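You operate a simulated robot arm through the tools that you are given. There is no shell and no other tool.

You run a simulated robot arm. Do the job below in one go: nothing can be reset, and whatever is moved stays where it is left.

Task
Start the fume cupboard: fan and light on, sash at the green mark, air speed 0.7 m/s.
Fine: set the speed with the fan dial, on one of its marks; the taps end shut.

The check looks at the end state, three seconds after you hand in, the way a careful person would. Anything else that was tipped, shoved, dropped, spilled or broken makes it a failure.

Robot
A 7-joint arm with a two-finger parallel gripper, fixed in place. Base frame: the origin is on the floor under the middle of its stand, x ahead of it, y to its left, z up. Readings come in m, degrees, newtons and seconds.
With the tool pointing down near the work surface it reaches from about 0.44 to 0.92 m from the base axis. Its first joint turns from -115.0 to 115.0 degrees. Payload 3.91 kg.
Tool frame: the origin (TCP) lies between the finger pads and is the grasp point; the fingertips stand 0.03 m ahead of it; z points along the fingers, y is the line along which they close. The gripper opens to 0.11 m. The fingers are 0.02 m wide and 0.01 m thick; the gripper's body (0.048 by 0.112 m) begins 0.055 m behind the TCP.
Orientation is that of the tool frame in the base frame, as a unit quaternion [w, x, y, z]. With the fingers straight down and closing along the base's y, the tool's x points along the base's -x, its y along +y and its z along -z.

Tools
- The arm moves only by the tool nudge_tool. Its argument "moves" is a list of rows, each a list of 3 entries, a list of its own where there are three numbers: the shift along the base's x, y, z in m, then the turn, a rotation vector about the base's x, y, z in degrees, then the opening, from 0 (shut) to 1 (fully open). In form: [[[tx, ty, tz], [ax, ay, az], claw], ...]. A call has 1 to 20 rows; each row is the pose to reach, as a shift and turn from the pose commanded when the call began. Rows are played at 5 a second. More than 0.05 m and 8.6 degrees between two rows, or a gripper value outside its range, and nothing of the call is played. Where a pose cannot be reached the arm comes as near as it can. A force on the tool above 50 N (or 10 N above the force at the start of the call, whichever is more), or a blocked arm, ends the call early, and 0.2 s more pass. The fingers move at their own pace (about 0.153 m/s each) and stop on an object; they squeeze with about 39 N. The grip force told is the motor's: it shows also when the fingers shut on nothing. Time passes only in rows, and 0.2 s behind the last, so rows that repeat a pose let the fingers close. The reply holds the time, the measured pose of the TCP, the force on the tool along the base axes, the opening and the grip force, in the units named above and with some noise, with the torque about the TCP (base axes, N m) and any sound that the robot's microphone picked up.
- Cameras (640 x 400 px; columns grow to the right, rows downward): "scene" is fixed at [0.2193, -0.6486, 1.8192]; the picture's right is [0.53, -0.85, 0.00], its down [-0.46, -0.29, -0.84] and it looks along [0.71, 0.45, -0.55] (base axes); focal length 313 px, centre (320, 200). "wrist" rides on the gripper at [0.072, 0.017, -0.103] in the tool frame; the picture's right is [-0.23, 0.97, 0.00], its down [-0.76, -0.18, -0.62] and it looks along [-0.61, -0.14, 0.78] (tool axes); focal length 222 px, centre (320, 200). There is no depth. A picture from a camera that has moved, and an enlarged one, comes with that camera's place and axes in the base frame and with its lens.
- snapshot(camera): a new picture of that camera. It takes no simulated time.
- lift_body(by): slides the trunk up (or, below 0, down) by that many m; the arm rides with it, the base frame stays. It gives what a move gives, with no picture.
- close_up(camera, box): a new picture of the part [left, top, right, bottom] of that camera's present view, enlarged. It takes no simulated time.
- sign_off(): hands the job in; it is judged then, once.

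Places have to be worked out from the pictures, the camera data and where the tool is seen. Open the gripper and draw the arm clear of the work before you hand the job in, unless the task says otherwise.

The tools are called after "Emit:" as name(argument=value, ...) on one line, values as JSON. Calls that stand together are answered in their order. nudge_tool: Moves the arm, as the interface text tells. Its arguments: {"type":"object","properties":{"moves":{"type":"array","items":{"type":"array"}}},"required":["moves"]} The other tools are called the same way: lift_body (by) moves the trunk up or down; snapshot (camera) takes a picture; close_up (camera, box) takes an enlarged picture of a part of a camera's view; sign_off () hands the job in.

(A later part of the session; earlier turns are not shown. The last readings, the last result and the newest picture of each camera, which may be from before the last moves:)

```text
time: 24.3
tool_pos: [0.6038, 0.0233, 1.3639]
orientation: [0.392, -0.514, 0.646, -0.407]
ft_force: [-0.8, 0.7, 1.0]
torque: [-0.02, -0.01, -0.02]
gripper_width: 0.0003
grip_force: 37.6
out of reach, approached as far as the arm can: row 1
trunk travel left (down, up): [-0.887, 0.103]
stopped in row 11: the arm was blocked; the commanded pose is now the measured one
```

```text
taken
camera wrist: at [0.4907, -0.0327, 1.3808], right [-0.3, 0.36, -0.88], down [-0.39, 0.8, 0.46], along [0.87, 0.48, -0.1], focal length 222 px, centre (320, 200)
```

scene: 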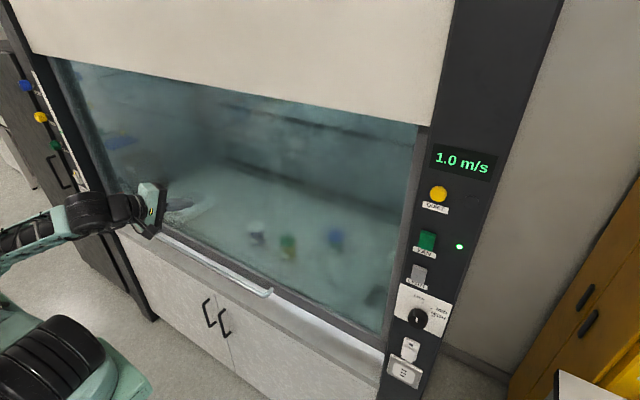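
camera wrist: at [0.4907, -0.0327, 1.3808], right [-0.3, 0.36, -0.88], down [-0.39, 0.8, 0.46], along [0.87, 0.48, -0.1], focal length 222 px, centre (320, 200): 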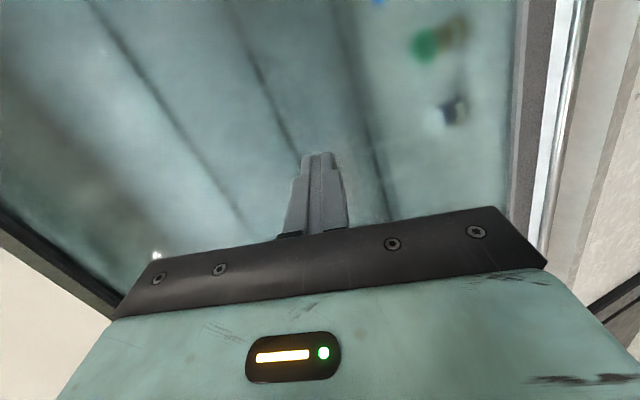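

The tool is now rolled and pitched about 21° down near (0.60, 0.02, 1.36), but the arm is folded too tightly here. I'll move left to y≈0.4, where the arm is more extended and the handle is still within span.

Emit:
nudge_tool(moves=[[[0.005, 0.03, 0], [0, 0, 0], 0], [[0.01, 0.06, 0], [0, 0, 0], 0], [[0.015, 0.09, 0], [0, 0, 0], 0], [[0.02, 0.12, 0], [0, 0, 0], 0], [[0.02, 0.15, 0], [0, 0, 0], 0], [[0.02, 0.18, 0], [0, 0, 0], 0]])

Emit:
snapshot(camera="scene")

```text
time: 25.0
tool_pos: [0.6005, -0.0222, 1.3403]
orientation: [0.335, -0.413, 0.716, -0.452]
ft_force: [0.2, -0.4, 0.3]
torque: [-0.01, 0.01, -0.02]
gripper_width: 0.0
grip_force: 38.3
trunk travel left (down, up): [-0.887, 0.103]
stopped in row 3: the arm was blocked; the commanded pose is now the measured one
```

```text
taken
```

scene: 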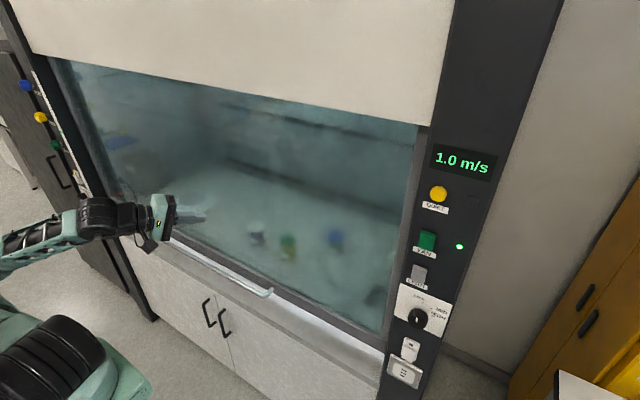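

The arm drifted back and the local solution is stuck with the elbow swung left and low. I'll retrace to the comfortable pose at the right (y≈−0.45, tool straight forward) and re-plan the swing from there.

Emit:
nudge_tool(moves=[[[0, -0.035, 0.005], [6.4, -2.8, 0.3], 0], [[0, -0.07, 0.01], [12.8, -5.6, 0.6], 0], [[0, -0.105, 0.015], [19.2, -8.5, 0.9], 0], [[0, -0.14, 0.02], [25.6, -11.3, 1.2], 0], [[0, -0.175, 0.025], [32, -14.1, 1.5], 0], [[0, -0.21, 0.03], [38.4, -16.9, 1.8], 0], [[0, -0.245, 0.035], [44.8, -19.7, 2.0], 0], [[0, -0.28, 0.04], [51.2, -22.5, 2.3], 0], [[0, -0.315, 0.045], [57.6, -25.4, 2.6], 0], [[0, -0.35, 0.05], [64, -28.2, 2.9], 0], [[0, -0.385, 0.055], [70.4, -31, 3.2], 0], [[0, -0.42, 0.06], [76.8, -33.8, 3.5], 0], [[0, -0.42, 0.06], [76.8, -33.8, 3.5], 0]])

Emit:
snapshot(camera="scene")

```text
time: 27.8
tool_pos: [0.6041, -0.4346, 1.4037]
orientation: [0.714, -0.005, 0.7, -0.006]
ft_force: [0.2, 0.5, 0.0]
torque: [-0.02, 0.02, 0.0]
gripper_width: 0.0003
grip_force: 37.8
out of reach, approached as far as the arm can: row 1, 2, 3, 4, 5, 6, 7, 8
trunk travel left (down, up): [-0.887, 0.103]
```

```text
taken
```

scene: 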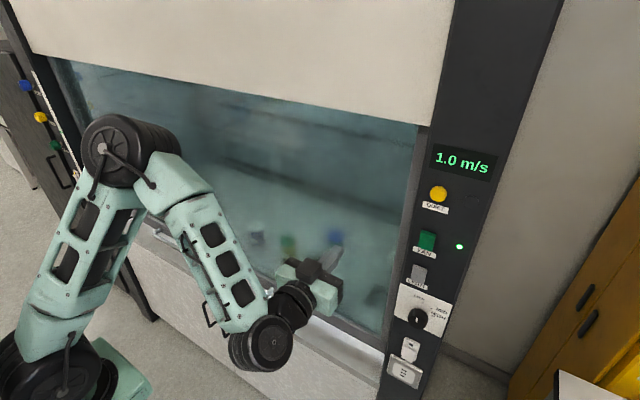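

The arm is back in its natural elbow-up pose. I'll now yaw the tool to point radially (about −36°), so a later swing to the left is a pure base-joint rotation.

Emit:
nudge_tool(moves=[[[0, 0, 0], [0, 0, -7.2], 0], [[0, 0, 0], [0, 0, -14.4], 0], [[0, 0, 0], [0, 0, -21.6], 0], [[0, 0, 0], [0, 0, -28.8], 0], [[0, 0, 0], [0, 0, -35.8], 0], [[0, 0, 0], [0, 0, -35.8], 0]])

Emit:
snapshot(camera="scene")

```text
time: 29.2
tool_pos: [0.6079, -0.4335, 1.4026]
orientation: [0.678, 0.21, 0.667, -0.226]
ft_force: [0.4, -0.7, -0.2]
torque: [-0.01, -0.04, -0.02]
gripper_width: 0.0
grip_force: 37.8
out of reach, approached as far as the arm can: row 5
trunk travel left (down, up): [-0.887, 0.103]
```

```text
taken
```

scene: 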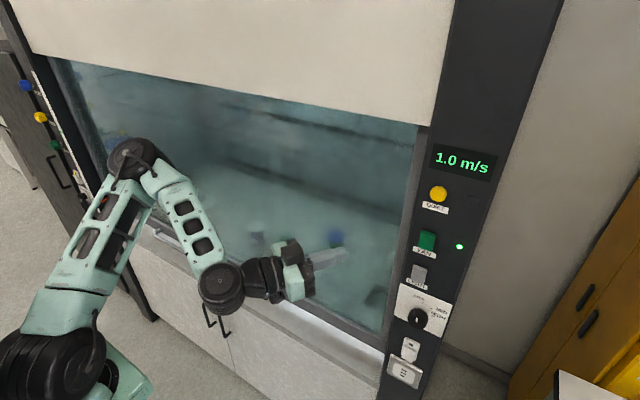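

Pointing radially and level at r≈0.74 is right at the folding limit, and the sash limits how far out I can go in the middle. So I'll pitch the tool 45° down here, which opens up the arm for the traverse.

Emit:
nudge_tool(moves=[[[0, 0, 0], [4.4, 6.1, 0], 0], [[0, 0, 0.005], [8.8, 12.2, 0], 0], [[-0.01, 0.007, 0.01], [13.2, 18.3, 0], 0], [[-0.02, 0.014, 0.01], [17.5, 24.3, 0], 0], [[-0.03, 0.021, 0.01], [21.9, 30.4, 0], 0], [[-0.04, 0.028, 0.01], [26.3, 36.5, 0], 0], [[-0.04, 0.028, 0.01], [26.3, 36.5, 0], 0]])

Emit:
snapshot(camera="scene")

```text
time: 30.8
tool_pos: [0.5647, -0.4057, 1.412]
orientation: [0.371, 0.276, 0.878, -0.125]
ft_force: [0.3, 0.1, -0.6]
torque: [0.02, -0.03, 0.02]
gripper_width: 0.0
grip_force: 37.8
trunk travel left (down, up): [-0.887, 0.103]
```

```text
taken
```

scene: 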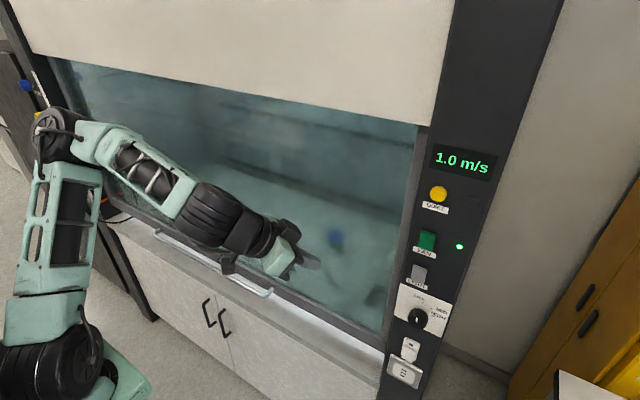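

All reachable now, with r=0.695 and a 44° down pitch. I'll swing the whole pose around the base axis by 66° to the left, staying about 3 cm off the sash.

Emit:
nudge_tool(moves=[[[0.0261, 0.0391, 0], [0, 0, 3.88], 0], [[0.0496, 0.08, 0], [0, 0, 7.76], 0], [[0.0702, 0.1223, 0], [0, 0, 11.64], 0], [[0.0879, 0.1658, 0], [0, 0, 15.52], 0], [[0.1027, 0.2105, 0], [0, 0, 19.4], 0], [[0.1143, 0.2561, 0], [0, 0, 23.28], 0], [[0.1229, 0.3024, 0], [0, 0, 27.16], 0], [[0.1283, 0.3491, 0], [0, 0, 31.04], 0], [[0.1305, 0.3961, 0], [0, 0, 34.92], 0], [[0.1296, 0.4432, 0], [0, 0, 38.8], 0], [[0.1254, 0.4901, 0], [0, 0, 42.68], 0], [[0.1182, 0.5365, 0], [0, 0, 46.56], 0], [[0.1077, 0.5824, 0], [0, 0, 50.44], 0], [[0.0942, 0.6275, 0], [0, 0, 54.32], 0], [[0.0777, 0.6716, 0], [0, 0, 58.2], 0], [[0.0582, 0.7144, 0], [0, 0, 62.08], 0], [[0.0359, 0.7558, 0], [0, 0, 65.96], 0], [[0.0359, 0.7558, 0], [0, 0, 65.96], 0]])

Emit:
snapshot(camera="scene")

Emit:
snapshot(camera="wrist")

```text
time: 34.6
tool_pos: [0.5994, 0.3513, 1.4105]
orientation: [0.38, -0.247, 0.886, 0.098]
ft_force: [-0.4, -0.2, 0.6]
torque: [0.03, 0.02, -0.03]
gripper_width: 0.0
grip_force: 37.9
trunk travel left (down, up): [-0.887, 0.103]
```

```text
taken
```

scene: 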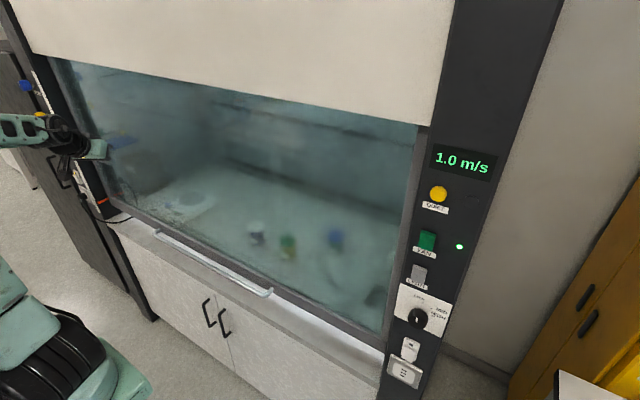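

```text
taken
camera wrist: at [0.4844, 0.3006, 1.4313], right [-0.36, 0.92, 0.15], down [0.15, -0.1, 0.98], along [0.92, 0.38, -0.1], focal length 222 px, centre (320, 200)
```

wrist: 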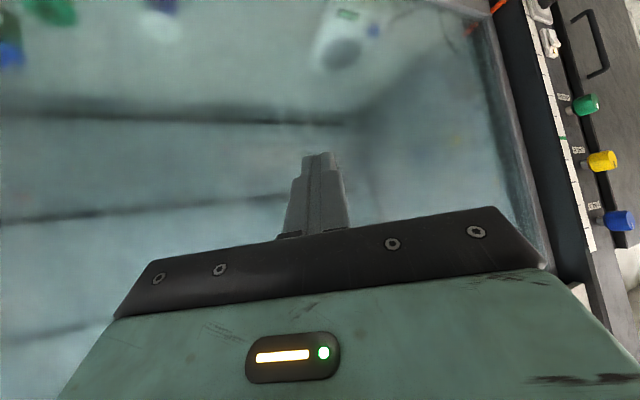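

The swing worked, and the wrist camera now sees the left scale, taps and pointer. I'll zoom in there and on the handle.

Emit:
close_up(camera="wrist", box=[460, 0, 640, 120])

Emit:
close_up(camera="wrist", box=[500, 80, 640, 280])

Emit:
close_up(camera="scene", box=[60, 180, 300, 330])

Emit:
close_up(camera="scene", box=[60, 150, 180, 250])

```text
3.33 times, centred on (550, 60) of wrist
camera zoom: at [0.4844, 0.3006, 1.4313], right [-0.36, 0.92, 0.15], down [0.15, -0.1, 0.98], along [0.92, 0.38, -0.1], focal length 740 px, centre (-447, 667)
```

zoom: 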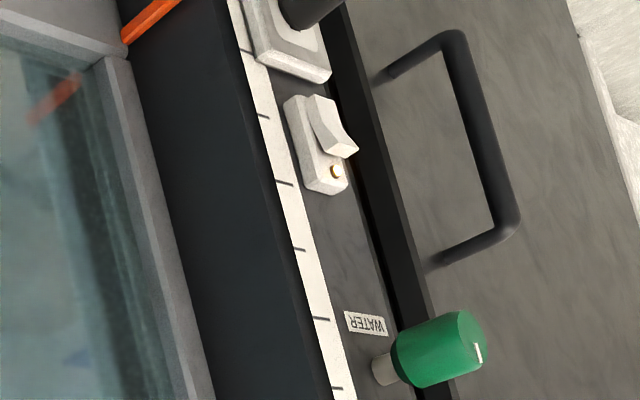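

```text
2.00 times, centred on (570, 180) of wrist
camera zoom: at [0.4844, 0.3006, 1.4313], right [-0.36, 0.92, 0.15], down [0.15, -0.1, 0.98], along [0.92, 0.38, -0.1], focal length 444 px, centre (-180, 240)
```

zoom: 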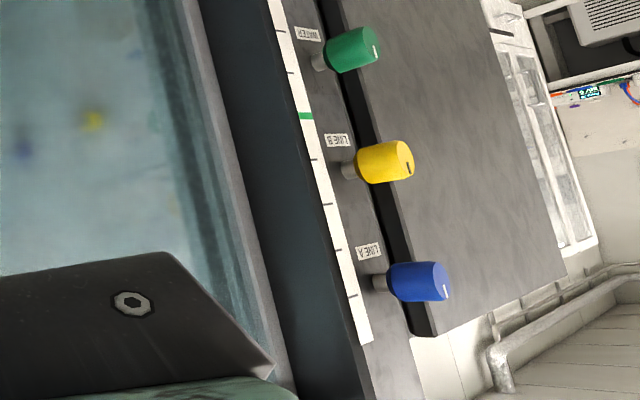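

```text
2.67 times, centred on (180, 255) of scene
camera zoom: at [0.2193, -0.6486, 1.8192], right [0.53, -0.85, 0.0], down [-0.46, -0.29, -0.84], along [0.71, 0.45, -0.55], focal length 834 px, centre (693, 53)
```

zoom: 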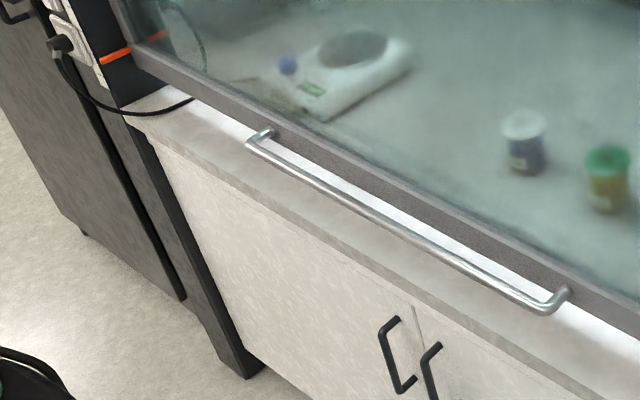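

```text
4.00 times, centred on (120, 200) of scene
camera zoom: at [0.2193, -0.6486, 1.8192], right [0.53, -0.85, 0.0], down [-0.46, -0.29, -0.84], along [0.71, 0.45, -0.55], focal length 1250 px, centre (1120, 200)
```

zoom: 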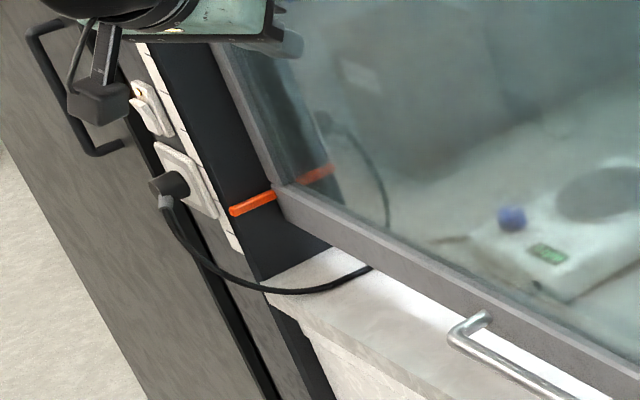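

Green mark triangulates to about z 1.33 and the pointer to about z 1.02, so the lift needed is roughly 0.31 m. I'll roll the gripper −90° about its own axis here, so the fingers close across the horizontal bar.

Emit:
nudge_tool(moves=[[[0, 0, 0], [-4.69, -2.71, 5.19], 0], [[0, 0, 0], [-9.38, -5.42, 10.38], 0], [[0, 0, 0], [-14.07, -8.13, 15.57], 0], [[0, 0, 0], [-18.76, -10.84, 20.76], 0], [[0, 0, 0], [-23.45, -13.55, 25.95], 0], [[0, 0, 0], [-28.14, -16.26, 31.14], 0], [[0, 0, 0], [-32.83, -18.97, 36.33], 0], [[0, 0, 0], [-37.52, -21.68, 41.52], 0], [[0, 0, 0], [-42.21, -24.39, 46.71], 0], [[0, 0, 0], [-46.9, -27.1, 51.9], 0], [[0, 0, 0], [-51.6, -29.8, 57.1], 0], [[0, 0, 0], [-56.3, -32.5, 62.3], 0], [[0, 0, 0], [-56.3, -32.5, 62.3], 0.5]])

Emit:
snapshot(camera="wrist")

Emit:
snapshot(camera="scene")

```text
time: 37.4
tool_pos: [0.6016, 0.3504, 1.4115]
orientation: [-0.338, 0.801, -0.452, 0.2]
ft_force: [-0.4, 0.3, 0.3]
torque: [-0.02, -0.03, 0.02]
gripper_width: 0.055
grip_force: 0.0
trunk travel left (down, up): [-0.887, 0.103]
```

```text
taken
camera wrist: at [0.565, 0.2449, 1.4743], right [-0.69, -0.16, -0.71], down [-0.68, 0.49, 0.55], along [0.26, 0.85, -0.45], focal length 222 px, centre (320, 200)
```

wrist: 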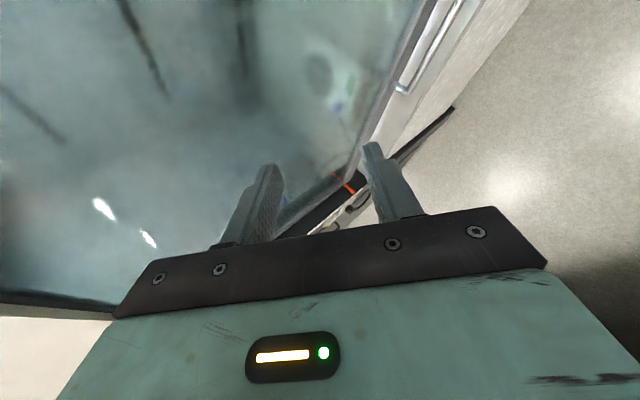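

```text
taken
```

scene: 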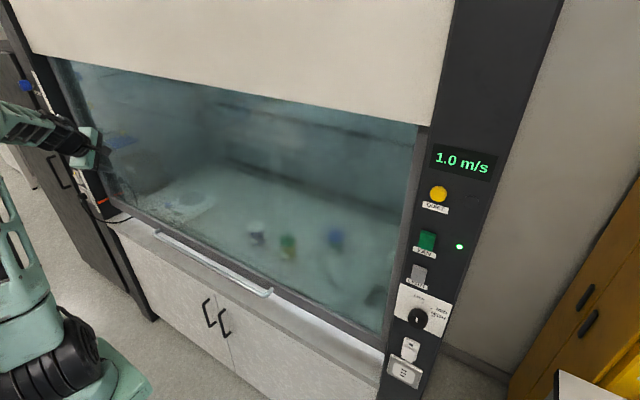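

The gripper is now oriented across the bar with the camera looking left along the sash. I'll lower the trunk 0.25 m to bring the handle into close view.

Emit:
lift_body(by=-0.25)

Emit:
snapshot(camera="wrist")

Emit:
snapshot(camera="scene")

```text
time: 40.0
tool_pos: [0.6025, 0.3515, 1.1621]
orientation: [-0.338, 0.801, -0.451, 0.2]
ft_force: [0.2, 0.3, -0.8]
torque: [0.02, 0.01, 0.01]
gripper_width: 0.055
grip_force: 0.0
trunk travel left (down, up): [-0.637, 0.353]
```

```text
taken
camera wrist: at [0.5649, 0.2449, 1.2242], right [-0.69, -0.16, -0.71], down [-0.68, 0.49, 0.55], along [0.26, 0.85, -0.45], focal length 222 px, centre (320, 200)
```

wrist: 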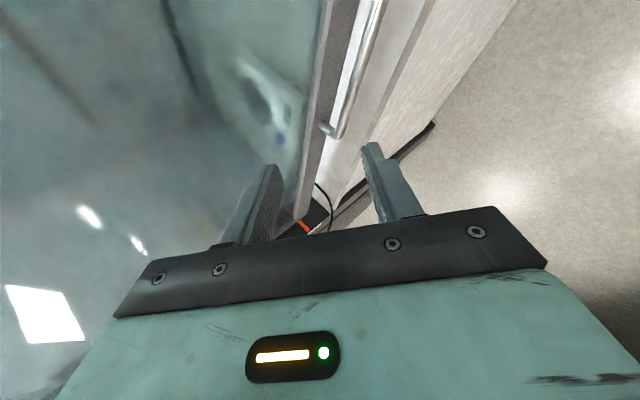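

```text
taken
```

scene: 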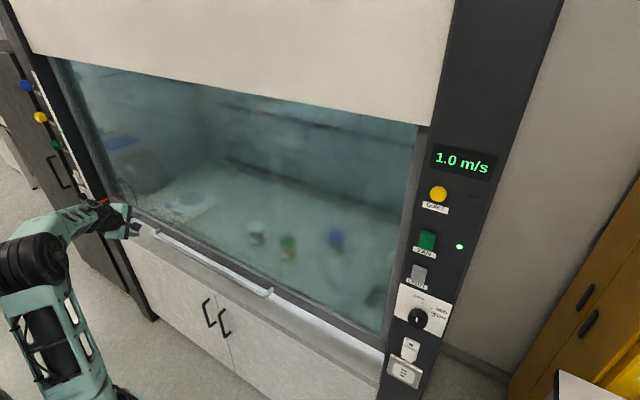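

I'll zoom in on the handle in both views to locate the bar accurately.

Emit:
close_up(camera="wrist", box=[300, 0, 460, 160])

Emit:
close_up(camera="wrist", box=[240, 110, 400, 240])

Emit:
close_up(camera="scene", box=[110, 195, 230, 270])

Emit:
close_up(camera="scene", box=[200, 250, 320, 325])

```text
2.50 times, centred on (380, 80) of wrist
camera zoom: at [0.5649, 0.2449, 1.2242], right [-0.69, -0.16, -0.71], down [-0.68, 0.49, 0.55], along [0.26, 0.85, -0.45], focal length 555 px, centre (170, 500)
```

zoom: 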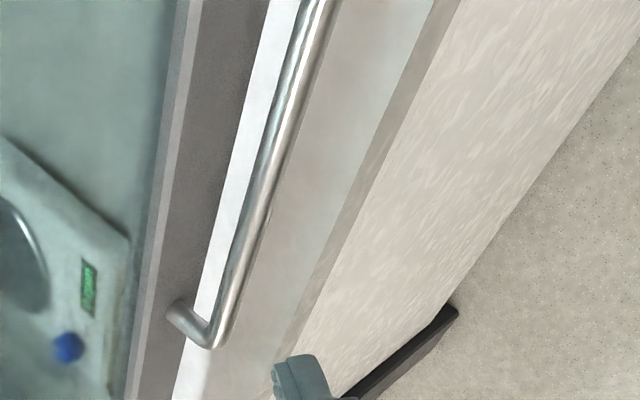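

```text
3.08 times, centred on (320, 175) of wrist
camera zoom: at [0.5649, 0.2449, 1.2242], right [-0.69, -0.16, -0.71], down [-0.68, 0.49, 0.55], along [0.26, 0.85, -0.45], focal length 684 px, centre (320, 277)
```

zoom: 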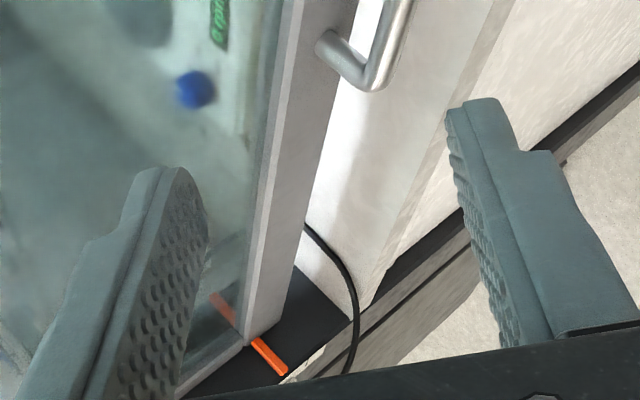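

```text
5.33 times, centred on (170, 232) of scene
camera zoom: at [0.2193, -0.6486, 1.8192], right [0.53, -0.85, 0.0], down [-0.46, -0.29, -0.84], along [0.71, 0.45, -0.55], focal length 1667 px, centre (1120, 27)
```

zoom: 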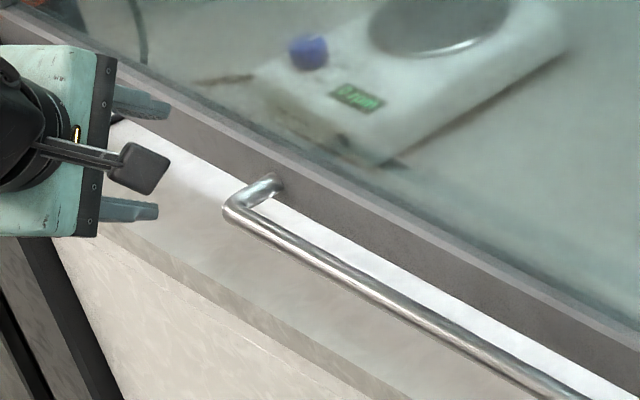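

```text
5.33 times, centred on (260, 288) of scene
camera zoom: at [0.2193, -0.6486, 1.8192], right [0.53, -0.85, 0.0], down [-0.46, -0.29, -0.84], along [0.71, 0.45, -0.55], focal length 1667 px, centre (640, -267)
```

zoom: 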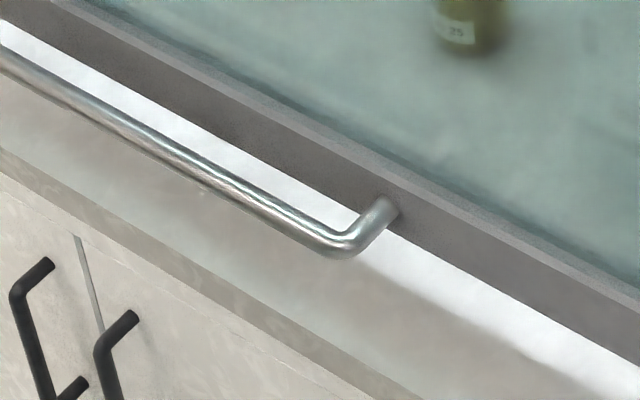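

Refined triangulation puts the handle bar at x≈0.716, z≈0.971, spanning y −0.11 to 0.505, with the sash frame 4.5 cm behind it at x≈0.76. I'll lower the trunk another 0.13 m and take a pre-grasp pose back along the tool axis.

Emit:
lift_body(by=-0.13)

Emit:
nudge_tool(moves=[[[0.02, 0.007, 0], [0, 0, 0], 0.42], [[0.04, 0.013, -0.002], [0, 0, 0], 0.42], [[0.06, 0.019, -0.005], [0, 0, 0], 0.42], [[0.0635, 0.0195, -0.006], [0, 0, 0], 0.42]])

Emit:
snapshot(camera="wrist")

Emit:
close_up(camera="scene", box=[110, 190, 270, 290])

```text
time: 41.6
tool_pos: [0.6014, 0.3501, 1.033]
orientation: [-0.338, 0.801, -0.451, 0.2]
ft_force: [0.4, 0.7, 1.6]
torque: [0.01, -0.01, -0.03]
gripper_width: 0.0549
grip_force: 0.1
trunk travel left (down, up): [-0.507, 0.483]
```

```text
time: 42.6
tool_pos: [0.6663, 0.3702, 1.0257]
orientation: [-0.337, 0.801, -0.452, 0.2]
ft_force: [0.3, 0.1, 0.4]
torque: [0.01, 0.04, -0.01]
gripper_width: 0.0462
grip_force: 0.0
trunk travel left (down, up): [-0.507, 0.483]
```

```text
taken
camera wrist: at [0.6288, 0.2647, 1.088], right [-0.69, -0.16, -0.71], down [-0.68, 0.49, 0.55], along [0.26, 0.85, -0.45], focal length 222 px, centre (320, 200)
```

wrist: 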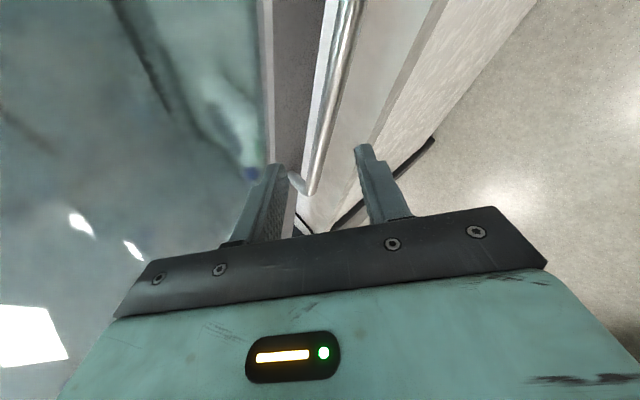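

```text
4.00 times, centred on (190, 240) of scene
camera zoom: at [0.2193, -0.6486, 1.8192], right [0.53, -0.85, 0.0], down [-0.46, -0.29, -0.84], along [0.71, 0.45, -0.55], focal length 1250 px, centre (840, 40)
```

zoom: 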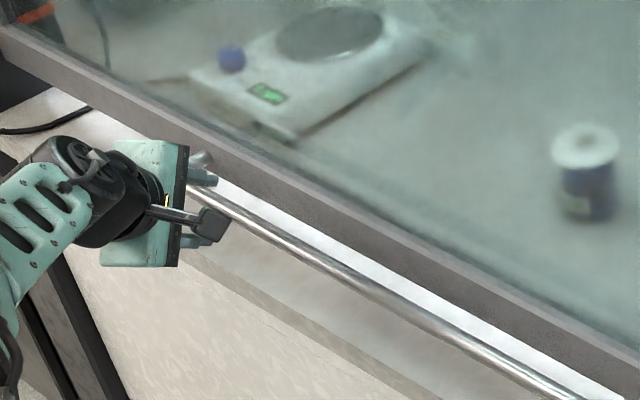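

The bar projects right between the fingers in the wrist view, as predicted. I'll advance 7 cm along the tool axis, then close on the bar.

Emit:
nudge_tool(moves=[[[0.0094, 0.0054, -0.0104], [0, 0, 0], 0.42], [[0.0188, 0.0108, -0.0207], [0, 0, 0], 0.42], [[0.0281, 0.0162, -0.0311], [0, 0, 0], 0.42], [[0.0344, 0.0199, -0.038], [0, 0, 0], 0.42], [[0.0394, 0.0227, -0.0435], [0, 0, 0], 0.42], [[0.0438, 0.0253, -0.0483], [0, 0, 0], 0.42]])

Emit:
snapshot(camera="wrist")

Emit:
close_up(camera="scene", box=[120, 200, 220, 270])

```text
time: 44.0
tool_pos: [0.7087, 0.3956, 0.9768]
orientation: [-0.338, 0.802, -0.451, 0.199]
ft_force: [0.7, -0.3, 0.2]
torque: [0.01, 0.02, 0.06]
gripper_width: 0.0461
grip_force: 0.2
trunk travel left (down, up): [-0.507, 0.483]
```

```text
taken
camera wrist: at [0.6724, 0.2898, 1.0396], right [-0.69, -0.16, -0.71], down [-0.68, 0.49, 0.55], along [0.26, 0.85, -0.45], focal length 222 px, centre (320, 200)
```

wrist: 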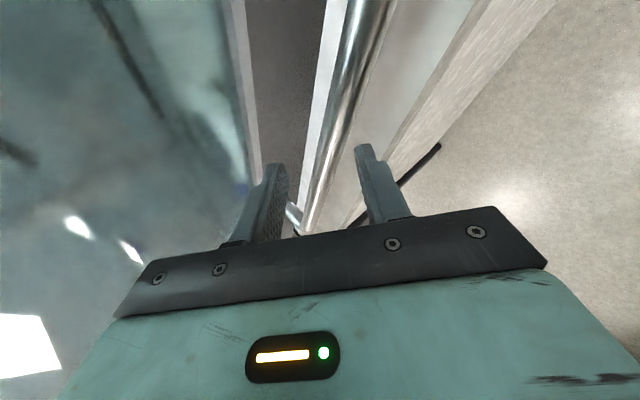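

```text
5.71 times, centred on (170, 235) of scene
camera zoom: at [0.2193, -0.6486, 1.8192], right [0.53, -0.85, 0.0], down [-0.46, -0.29, -0.84], along [0.71, 0.45, -0.55], focal length 1786 px, centre (1177, 0)
```

zoom: 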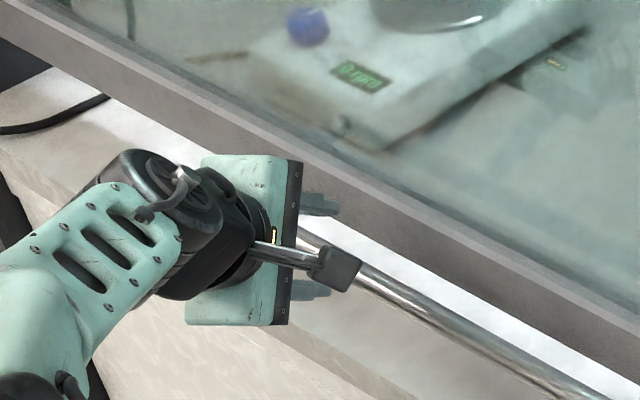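

The bar runs between the two fingers with no contact force. Closing the gripper on it now.

Emit:
nudge_tool(moves=[[[0, 0, 0], [0, 0, 0], 0.25], [[0, 0, 0], [0, 0, 0], 0.1], [[0, 0, 0], [0, 0, 0], 0], [[0, 0, 0], [0, 0, 0], 0]])

Emit:
snapshot(camera="wrist")

```text
time: 44.8
tool_pos: [0.7011, 0.3988, 0.9746]
orientation: [-0.334, 0.804, -0.451, 0.196]
ft_force: [-22.1, -5.0, 7.6]
torque: [-0.06, 0.29, -0.05]
gripper_width: 0.0003
grip_force: 37.7
trunk travel left (down, up): [-0.507, 0.483]
stopped in row 3: the force on the tool passed its limit at 56 N (the readings are from after the stop); the commanded pose is now the measured one
```

```text
taken
camera wrist: at [0.6654, 0.2924, 1.0377], right [-0.7, -0.17, -0.7], down [-0.67, 0.49, 0.55], along [0.25, 0.85, -0.46], focal length 222 px, centre (320, 200)
```

wrist: 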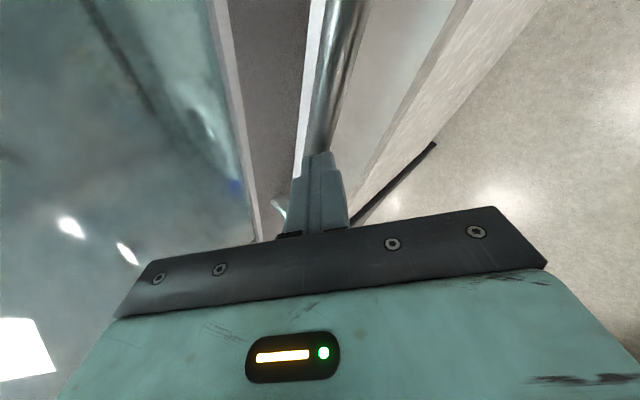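

The bar squeezed out past the fingertips, so it lies about 2 cm further along the tool axis than I estimated. I'll back off slightly, reopen, advance deeper and check before closing.

Emit:
nudge_tool(moves=[[[-0.0075, -0.0043, 0.0083], [0, 0, 0], 0], [[-0.0125, -0.0072, 0.0138], [0, 0, 0], 0], [[-0.0125, -0.0072, 0.0138], [0, 0, 0], 0.48], [[-0.0125, -0.0072, 0.0138], [0, 0, 0], 0.48]])

Emit:
snapshot(camera="wrist")

Emit:
close_up(camera="wrist", box=[220, 90, 420, 250])

Emit:
close_up(camera="scene", box=[120, 200, 220, 270])

```text
time: 45.8
tool_pos: [0.6915, 0.3899, 0.9874]
orientation: [-0.332, 0.803, -0.453, 0.197]
ft_force: [-0.1, -0.4, 0.0]
torque: [0.01, -0.01, -0.04]
gripper_width: 0.0527
grip_force: 0.0
trunk travel left (down, up): [-0.507, 0.483]
```

```text
taken
camera wrist: at [0.6558, 0.2846, 1.0505], right [-0.7, -0.16, -0.7], down [-0.67, 0.5, 0.55], along [0.26, 0.85, -0.46], focal length 222 px, centre (320, 200)
```

wrist: 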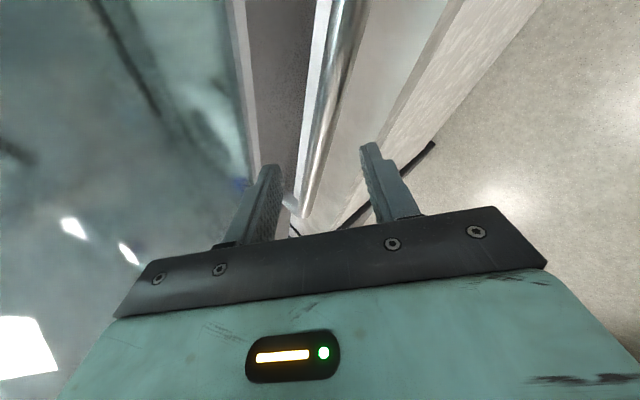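

```text
2.50 times, centred on (320, 170) of wrist
camera zoom: at [0.6558, 0.2846, 1.0505], right [-0.7, -0.16, -0.7], down [-0.67, 0.5, 0.55], along [0.26, 0.85, -0.46], focal length 555 px, centre (320, 275)
```

zoom: 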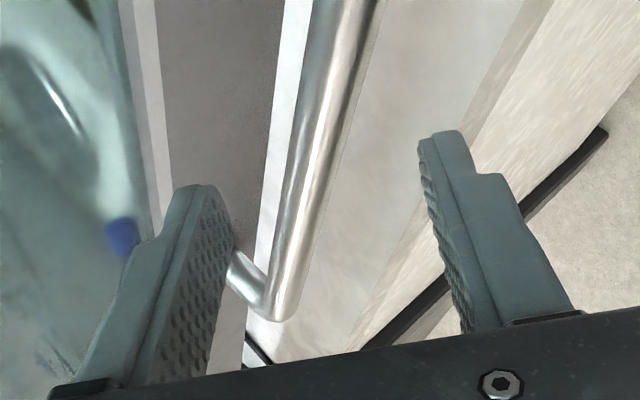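

```text
5.71 times, centred on (170, 235) of scene
camera zoom: at [0.2193, -0.6486, 1.8192], right [0.53, -0.85, 0.0], down [-0.46, -0.29, -0.84], along [0.71, 0.45, -0.55], focal length 1786 px, centre (1177, 0)
```

zoom: 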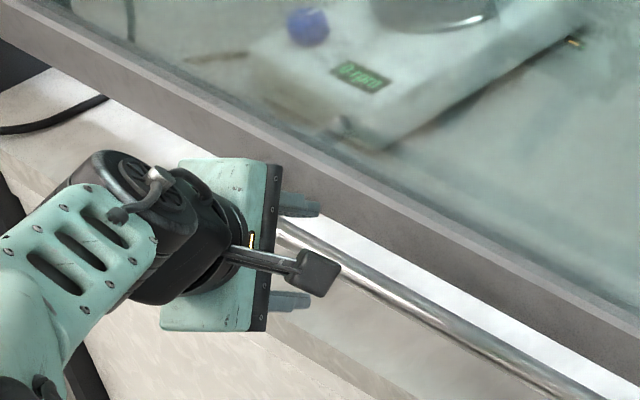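

With the tips having touched the bar, I now place it about 5.7 cm ahead of the TCP, slightly toward the upper finger. I'll advance 4.8 cm along the axis with a small correction, in small steps, then check.

Emit:
nudge_tool(moves=[[[0.0036, 0.0022, 0.0043], [0, 0, 0], 0.48], [[0.0098, 0.0057, -0.0027], [0, 0, 0], 0.48], [[0.016, 0.0093, -0.0097], [0, 0, 0], 0.48], [[0.0209, 0.0121, -0.0153], [0, 0, 0], 0.48], [[0.0258, 0.015, -0.0209], [0, 0, 0], 0.48], [[0.0295, 0.0171, -0.0251], [0, 0, 0], 0.48], [[0.0332, 0.0192, -0.0293], [0, 0, 0], 0.48]])

Emit:
close_up(camera="wrist", box=[220, 90, 420, 250])

Emit:
close_up(camera="scene", box=[120, 200, 220, 270])

```text
time: 47.4
tool_pos: [0.7253, 0.4084, 0.9576]
orientation: [-0.334, 0.803, -0.452, 0.197]
ft_force: [1.3, 0.2, 0.5]
torque: [-0.03, 0.01, -0.03]
gripper_width: 0.0525
grip_force: 0.1
trunk travel left (down, up): [-0.507, 0.483]
```

```text
2.50 times, centred on (320, 170) of wrist
camera zoom: at [0.6888, 0.3037, 1.0209], right [-0.7, -0.16, -0.7], down [-0.67, 0.5, 0.55], along [0.26, 0.85, -0.46], focal length 555 px, centre (320, 275)
```

zoom: 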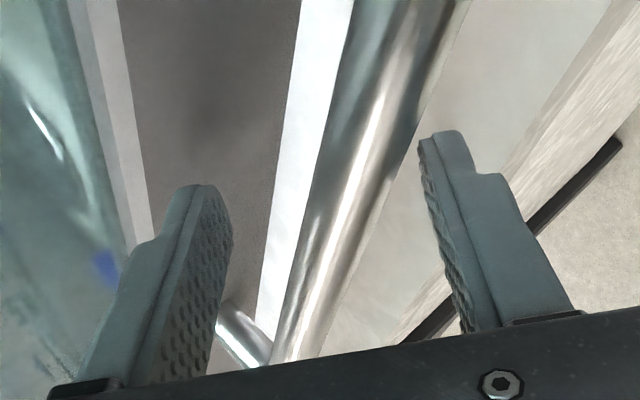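

```text
5.71 times, centred on (170, 235) of scene
camera zoom: at [0.2193, -0.6486, 1.8192], right [0.53, -0.85, 0.0], down [-0.46, -0.29, -0.84], along [0.71, 0.45, -0.55], focal length 1786 px, centre (1177, 0)
```

zoom: 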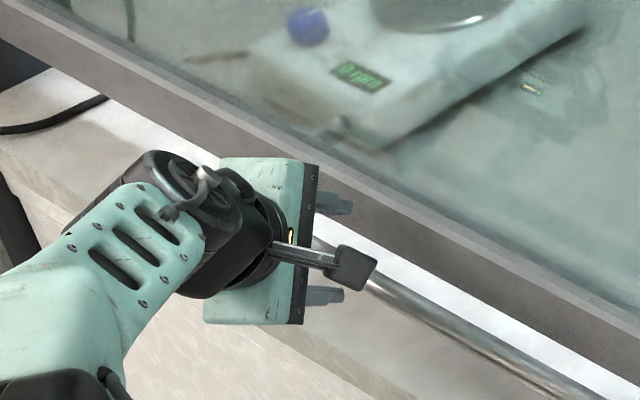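

The bar now sits centred between the pads and deeper into the jaw, with no contact force. Closing again.

Emit:
nudge_tool(moves=[[[0, 0, 0], [0, 0, 0], 0.3], [[0, 0, 0], [0, 0, 0], 0.2], [[0, 0, 0], [0, 0, 0], 0.1], [[0, 0, 0], [0, 0, 0], 0], [[0, 0, 0], [0, 0, 0], 0]])

Emit:
close_up(camera="wrist", box=[220, 90, 420, 250])

```text
time: 48.6
tool_pos: [0.7223, 0.409, 0.9575]
orientation: [-0.333, 0.804, -0.453, 0.196]
ft_force: [-34.0, -13.4, -7.6]
torque: [0.14, 0.61, -1.92]
gripper_width: 0.0277
grip_force: 45.2
trunk travel left (down, up): [-0.507, 0.483]
```

```text
2.50 times, centred on (320, 170) of wrist
camera zoom: at [0.6866, 0.3038, 1.0207], right [-0.7, -0.16, -0.7], down [-0.67, 0.5, 0.55], along [0.26, 0.85, -0.46], focal length 555 px, centre (320, 275)
```

zoom: 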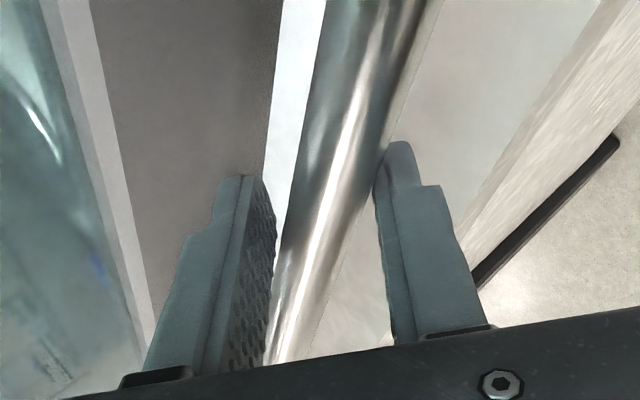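

It gripped at 28 mm with a 1.9 N·m twist, because the closing direction isn't square to the bar (about 23° skew). I'll reopen, roll +23° about the tool axis so the pads are parallel to the bar, and regrip.

Emit:
nudge_tool(moves=[[[0, 0, 0], [0, 0, 0], 0.3], [[0, 0, 0], [0, 0, 0], 0.45], [[-0.0015, -0.0008, 0.0016], [0, 0, 0], 0.48], [[-0.0025, -0.0014, 0.0028], [4.8, 2.7, -5.4], 0.48], [[-0.0037, -0.0021, 0.0042], [9.5, 5.5, -10.8], 0.48], [[-0.0037, -0.0021, 0.0042], [14.3, 8.2, -16.2], 0.48], [[-0.0037, -0.0021, 0.0042], [14.3, 8.2, -16.2], 0.4]])

Emit:
close_up(camera="wrist", box=[220, 90, 420, 250])

Emit:
close_up(camera="scene", box=[120, 200, 220, 270])

```text
time: 50.2
tool_pos: [0.7208, 0.4045, 0.9626]
orientation: [-0.365, 0.696, -0.605, 0.127]
ft_force: [0.8, -0.2, 0.4]
torque: [-0.02, 0.02, 0.02]
gripper_width: 0.0442
grip_force: 0.1
trunk travel left (down, up): [-0.507, 0.483]
```

```text
2.50 times, centred on (320, 170) of wrist
camera zoom: at [0.663, 0.3009, 1.0059], right [-0.78, 0.21, -0.58], down [-0.43, 0.49, 0.76], along [0.45, 0.85, -0.29], focal length 555 px, centre (320, 275)
```

zoom: 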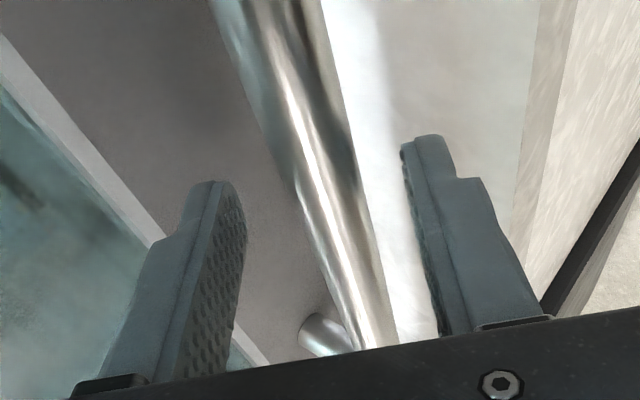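

```text
5.71 times, centred on (170, 235) of scene
camera zoom: at [0.2193, -0.6486, 1.8192], right [0.53, -0.85, 0.0], down [-0.46, -0.29, -0.84], along [0.71, 0.45, -0.55], focal length 1786 px, centre (1177, 0)
```

zoom: 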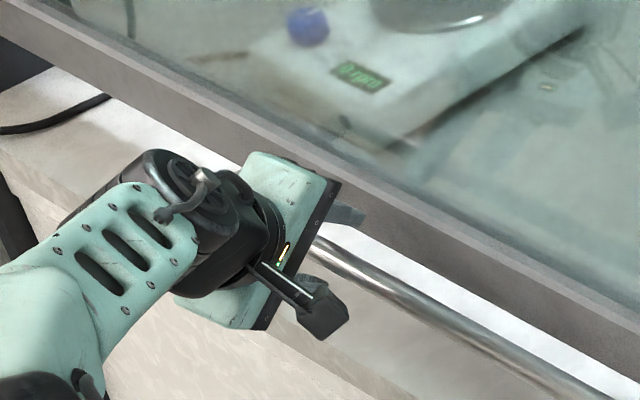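

Closing direction now has no component along the bar, and the bar lies midway between the pads. Closing.

Emit:
nudge_tool(moves=[[[0, 0, 0], [0, 0, 0], 0.3], [[0, 0, 0], [0, 0, 0], 0.2], [[0, 0, 0], [0, 0, 0], 0.1], [[0, 0, 0], [0, 0, 0], 0], [[0, 0, 0], [0, 0, 0], 0]])

Emit:
close_up(camera="wrist", box=[220, 90, 420, 250])

Emit:
snapshot(camera="scene")

```text
time: 51.4
tool_pos: [0.7196, 0.4062, 0.961]
orientation: [-0.365, 0.697, -0.604, 0.127]
ft_force: [-21.1, -7.3, -6.9]
torque: [-0.94, 0.54, -0.96]
gripper_width: 0.0174
grip_force: 45.0
trunk travel left (down, up): [-0.507, 0.483]
```

```text
2.50 times, centred on (320, 170) of wrist
camera zoom: at [0.6613, 0.3013, 1.0055], right [-0.78, 0.21, -0.58], down [-0.43, 0.49, 0.76], along [0.44, 0.85, -0.3], focal length 555 px, centre (320, 275)
```

zoom: 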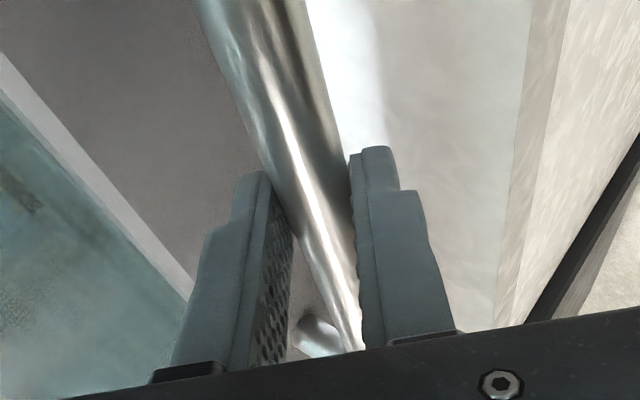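

```text
taken
```

scene: 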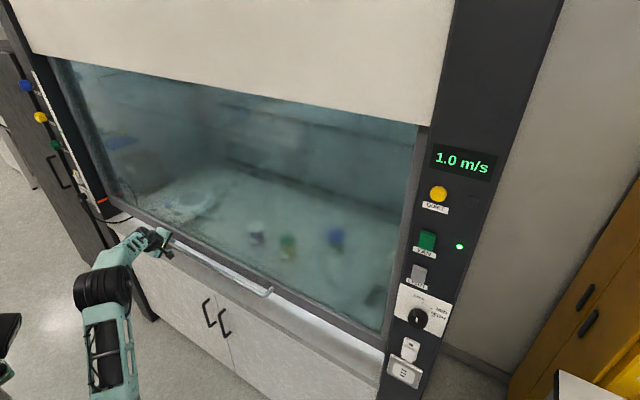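

Solid grip at 17.4 mm, the bar's diameter. I'll relax the small preload, then lift 3 cm as a test and watch the pointer.

Emit:
nudge_tool(moves=[[[-0.002, 0.0005, -0.001], [0, 0, 0], 0], [[-0.002, 0.0005, 0.004], [0, 0, 0], 0], [[-0.002, 0.0005, 0.009], [0, 0, 0], 0], [[-0.002, 0.0005, 0.014], [0, 0, 0], 0], [[-0.002, 0.0005, 0.019], [0, 0, 0], 0], [[-0.002, 0.0005, 0.024], [0, 0, 0], 0], [[-0.002, 0.0005, 0.029], [0, 0, 0], 0]])

Emit:
close_up(camera="scene", box=[20, 120, 180, 260])

```text
time: 53.0
tool_pos: [0.7193, 0.4052, 0.9908]
orientation: [-0.366, 0.696, -0.604, 0.127]
ft_force: [-13.9, -8.6, -2.6]
torque: [-0.51, 0.19, -0.53]
gripper_width: 0.0178
grip_force: 45.0
trunk travel left (down, up): [-0.507, 0.483]
```

```text
2.86 times, centred on (100, 190) of scene
camera zoom: at [0.2193, -0.6486, 1.8192], right [0.53, -0.85, 0.0], down [-0.46, -0.29, -0.84], along [0.71, 0.45, -0.55], focal length 893 px, centre (949, 229)
```

zoom: 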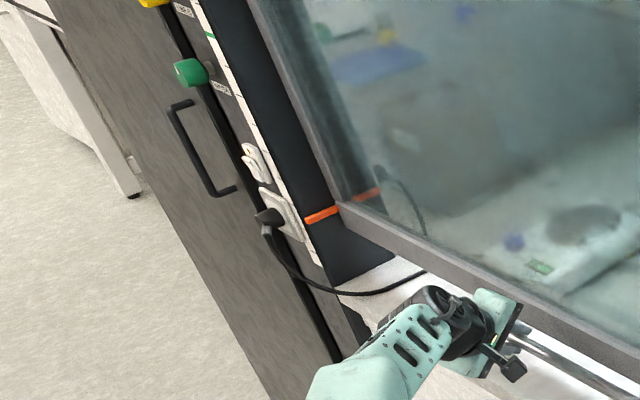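

The sash follows easily, with a vertical force of only about 3 N. I'll raise it 0.2 m with the trunk and check.

Emit:
lift_body(by=0.2)

Emit:
snapshot(camera="scene")

Emit:
close_up(camera="scene", box=[10, 90, 170, 230])

```text
time: 55.1
tool_pos: [0.7198, 0.4056, 1.1914]
orientation: [-0.368, 0.696, -0.604, 0.127]
ft_force: [-11.2, -10.0, 2.2]
torque: [-0.99, 0.18, -0.87]
gripper_width: 0.0176
grip_force: 44.8
trunk travel left (down, up): [-0.707, 0.283]
```

```text
taken
```

scene: 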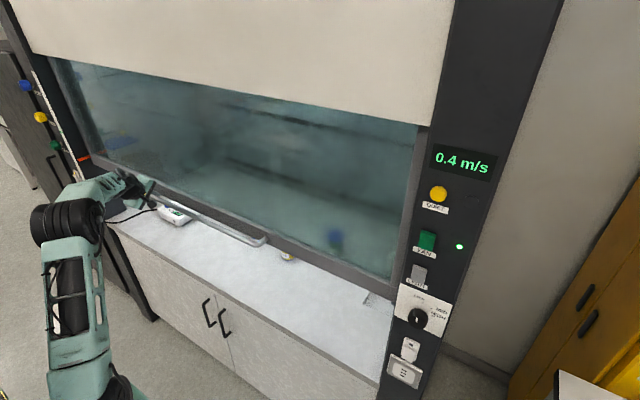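

```text
2.86 times, centred on (90, 160) of scene
camera zoom: at [0.2193, -0.6486, 1.8192], right [0.53, -0.85, 0.0], down [-0.46, -0.29, -0.84], along [0.71, 0.45, -0.55], focal length 893 px, centre (977, 314)
```

zoom: 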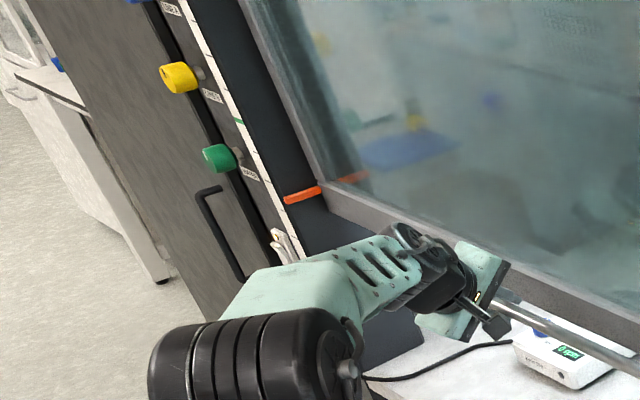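

The sash is up 0.23 m and the pointer is still below the green mark. I'll zoom in on the scale to measure the remainder.

Emit:
close_up(camera="scene", box=[50, 110, 110, 170])

Emit:
snapshot(camera="wrist")

```text
6.67 times, centred on (80, 140) of scene
camera zoom: at [0.2193, -0.6486, 1.8192], right [0.53, -0.85, 0.0], down [-0.46, -0.29, -0.84], along [0.71, 0.45, -0.55], focal length 2084 px, centre (1920, 600)
```

zoom: 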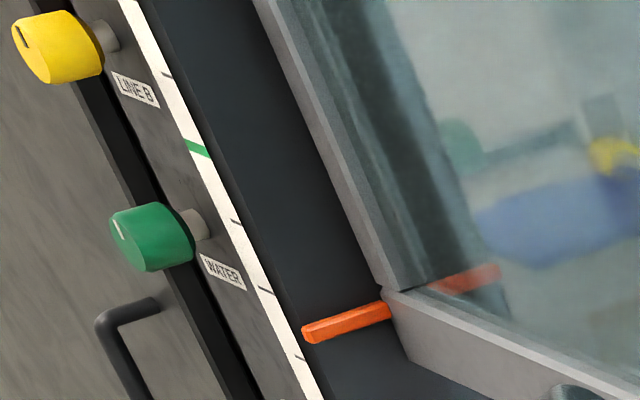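

```text
taken
camera wrist: at [0.661, 0.3012, 1.2357], right [-0.78, 0.21, -0.59], down [-0.44, 0.49, 0.76], along [0.45, 0.85, -0.29], focal length 222 px, centre (320, 200)
```

wrist: 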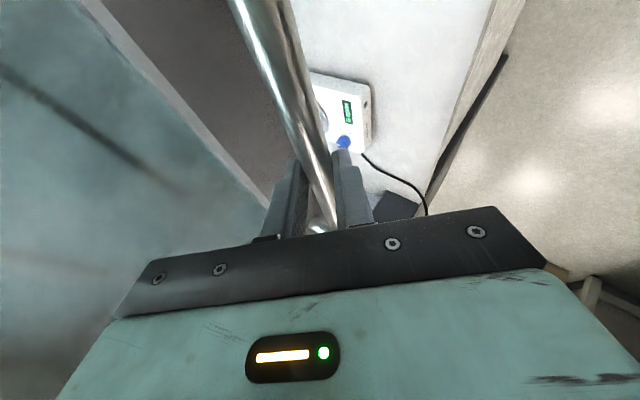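

The pointer is a prong sticking forward from the sash, so I must compare heights rather than image overlap. It is at z≈1.200 and the green mark at z≈1.320 (ticks are 5 cm apart). I'll lift another 0.11 m and re-measure.

Emit:
lift_body(by=0.11)

Emit:
close_up(camera="scene", box=[30, 80, 110, 150])

Emit:
snapshot(camera="scene")

```text
time: 56.5
tool_pos: [0.72, 0.4061, 1.3041]
orientation: [-0.368, 0.695, -0.604, 0.127]
ft_force: [-7.0, -7.9, 6.4]
torque: [-0.97, 0.13, -0.84]
gripper_width: 0.0178
grip_force: 44.8
trunk travel left (down, up): [-0.817, 0.173]
```

```text
5.71 times, centred on (70, 115) of scene
camera zoom: at [0.2193, -0.6486, 1.8192], right [0.53, -0.85, 0.0], down [-0.46, -0.29, -0.84], along [0.71, 0.45, -0.55], focal length 1786 px, centre (1749, 686)
```

zoom: 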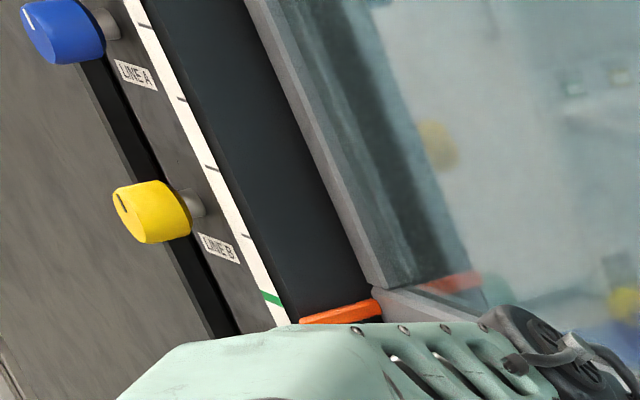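

```text
taken
```

scene: 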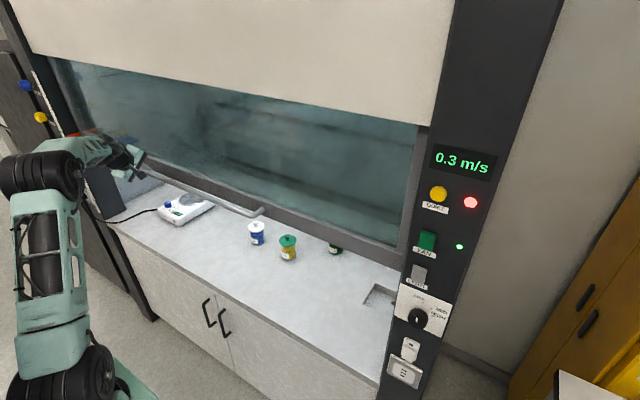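

Now 0.3 m/s and the low-flow alarm lamp is lit, as expected on LOW. I'll zoom tightly on pointer and mark.

Emit:
close_up(camera="scene", box=[60, 115, 110, 145])

```text
12.80 times, centred on (85, 130) of scene
camera zoom: at [0.2193, -0.6486, 1.8192], right [0.53, -0.85, 0.0], down [-0.46, -0.29, -0.84], along [0.71, 0.45, -0.55], focal length 4001 px, centre (3328, 1096)
```

zoom: 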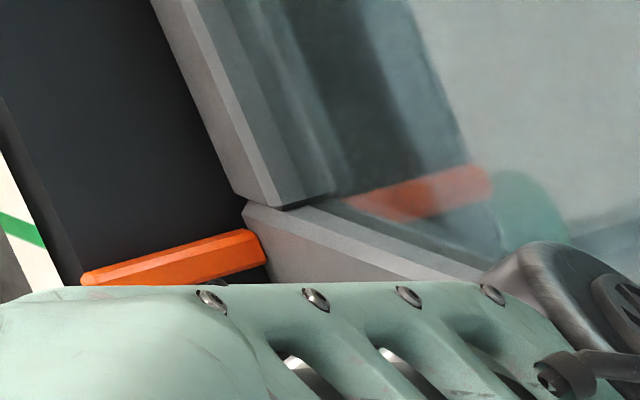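

Pointer measures z≈1.311 and the mark z≈1.320. I'll raise 9 mm more.

Emit:
lift_body(by=0.009)

Emit:
close_up(camera="scene", box=[60, 110, 110, 140])

```text
time: 57.1
tool_pos: [0.7198, 0.4069, 1.3105]
orientation: [-0.366, 0.697, -0.604, 0.127]
ft_force: [-7.1, -4.6, -1.9]
torque: [-0.93, 0.13, -0.85]
gripper_width: 0.0179
grip_force: 45.2
trunk travel left (down, up): [-0.826, 0.164]
```

```text
12.80 times, centred on (85, 125) of scene
camera zoom: at [0.2193, -0.6486, 1.8192], right [0.53, -0.85, 0.0], down [-0.46, -0.29, -0.84], along [0.71, 0.45, -0.55], focal length 4001 px, centre (3328, 1160)
```

zoom: 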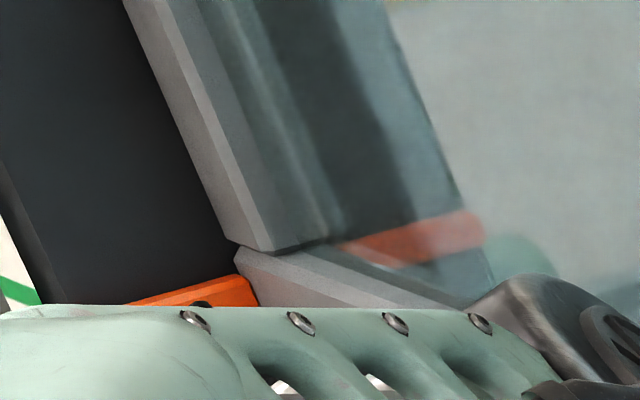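

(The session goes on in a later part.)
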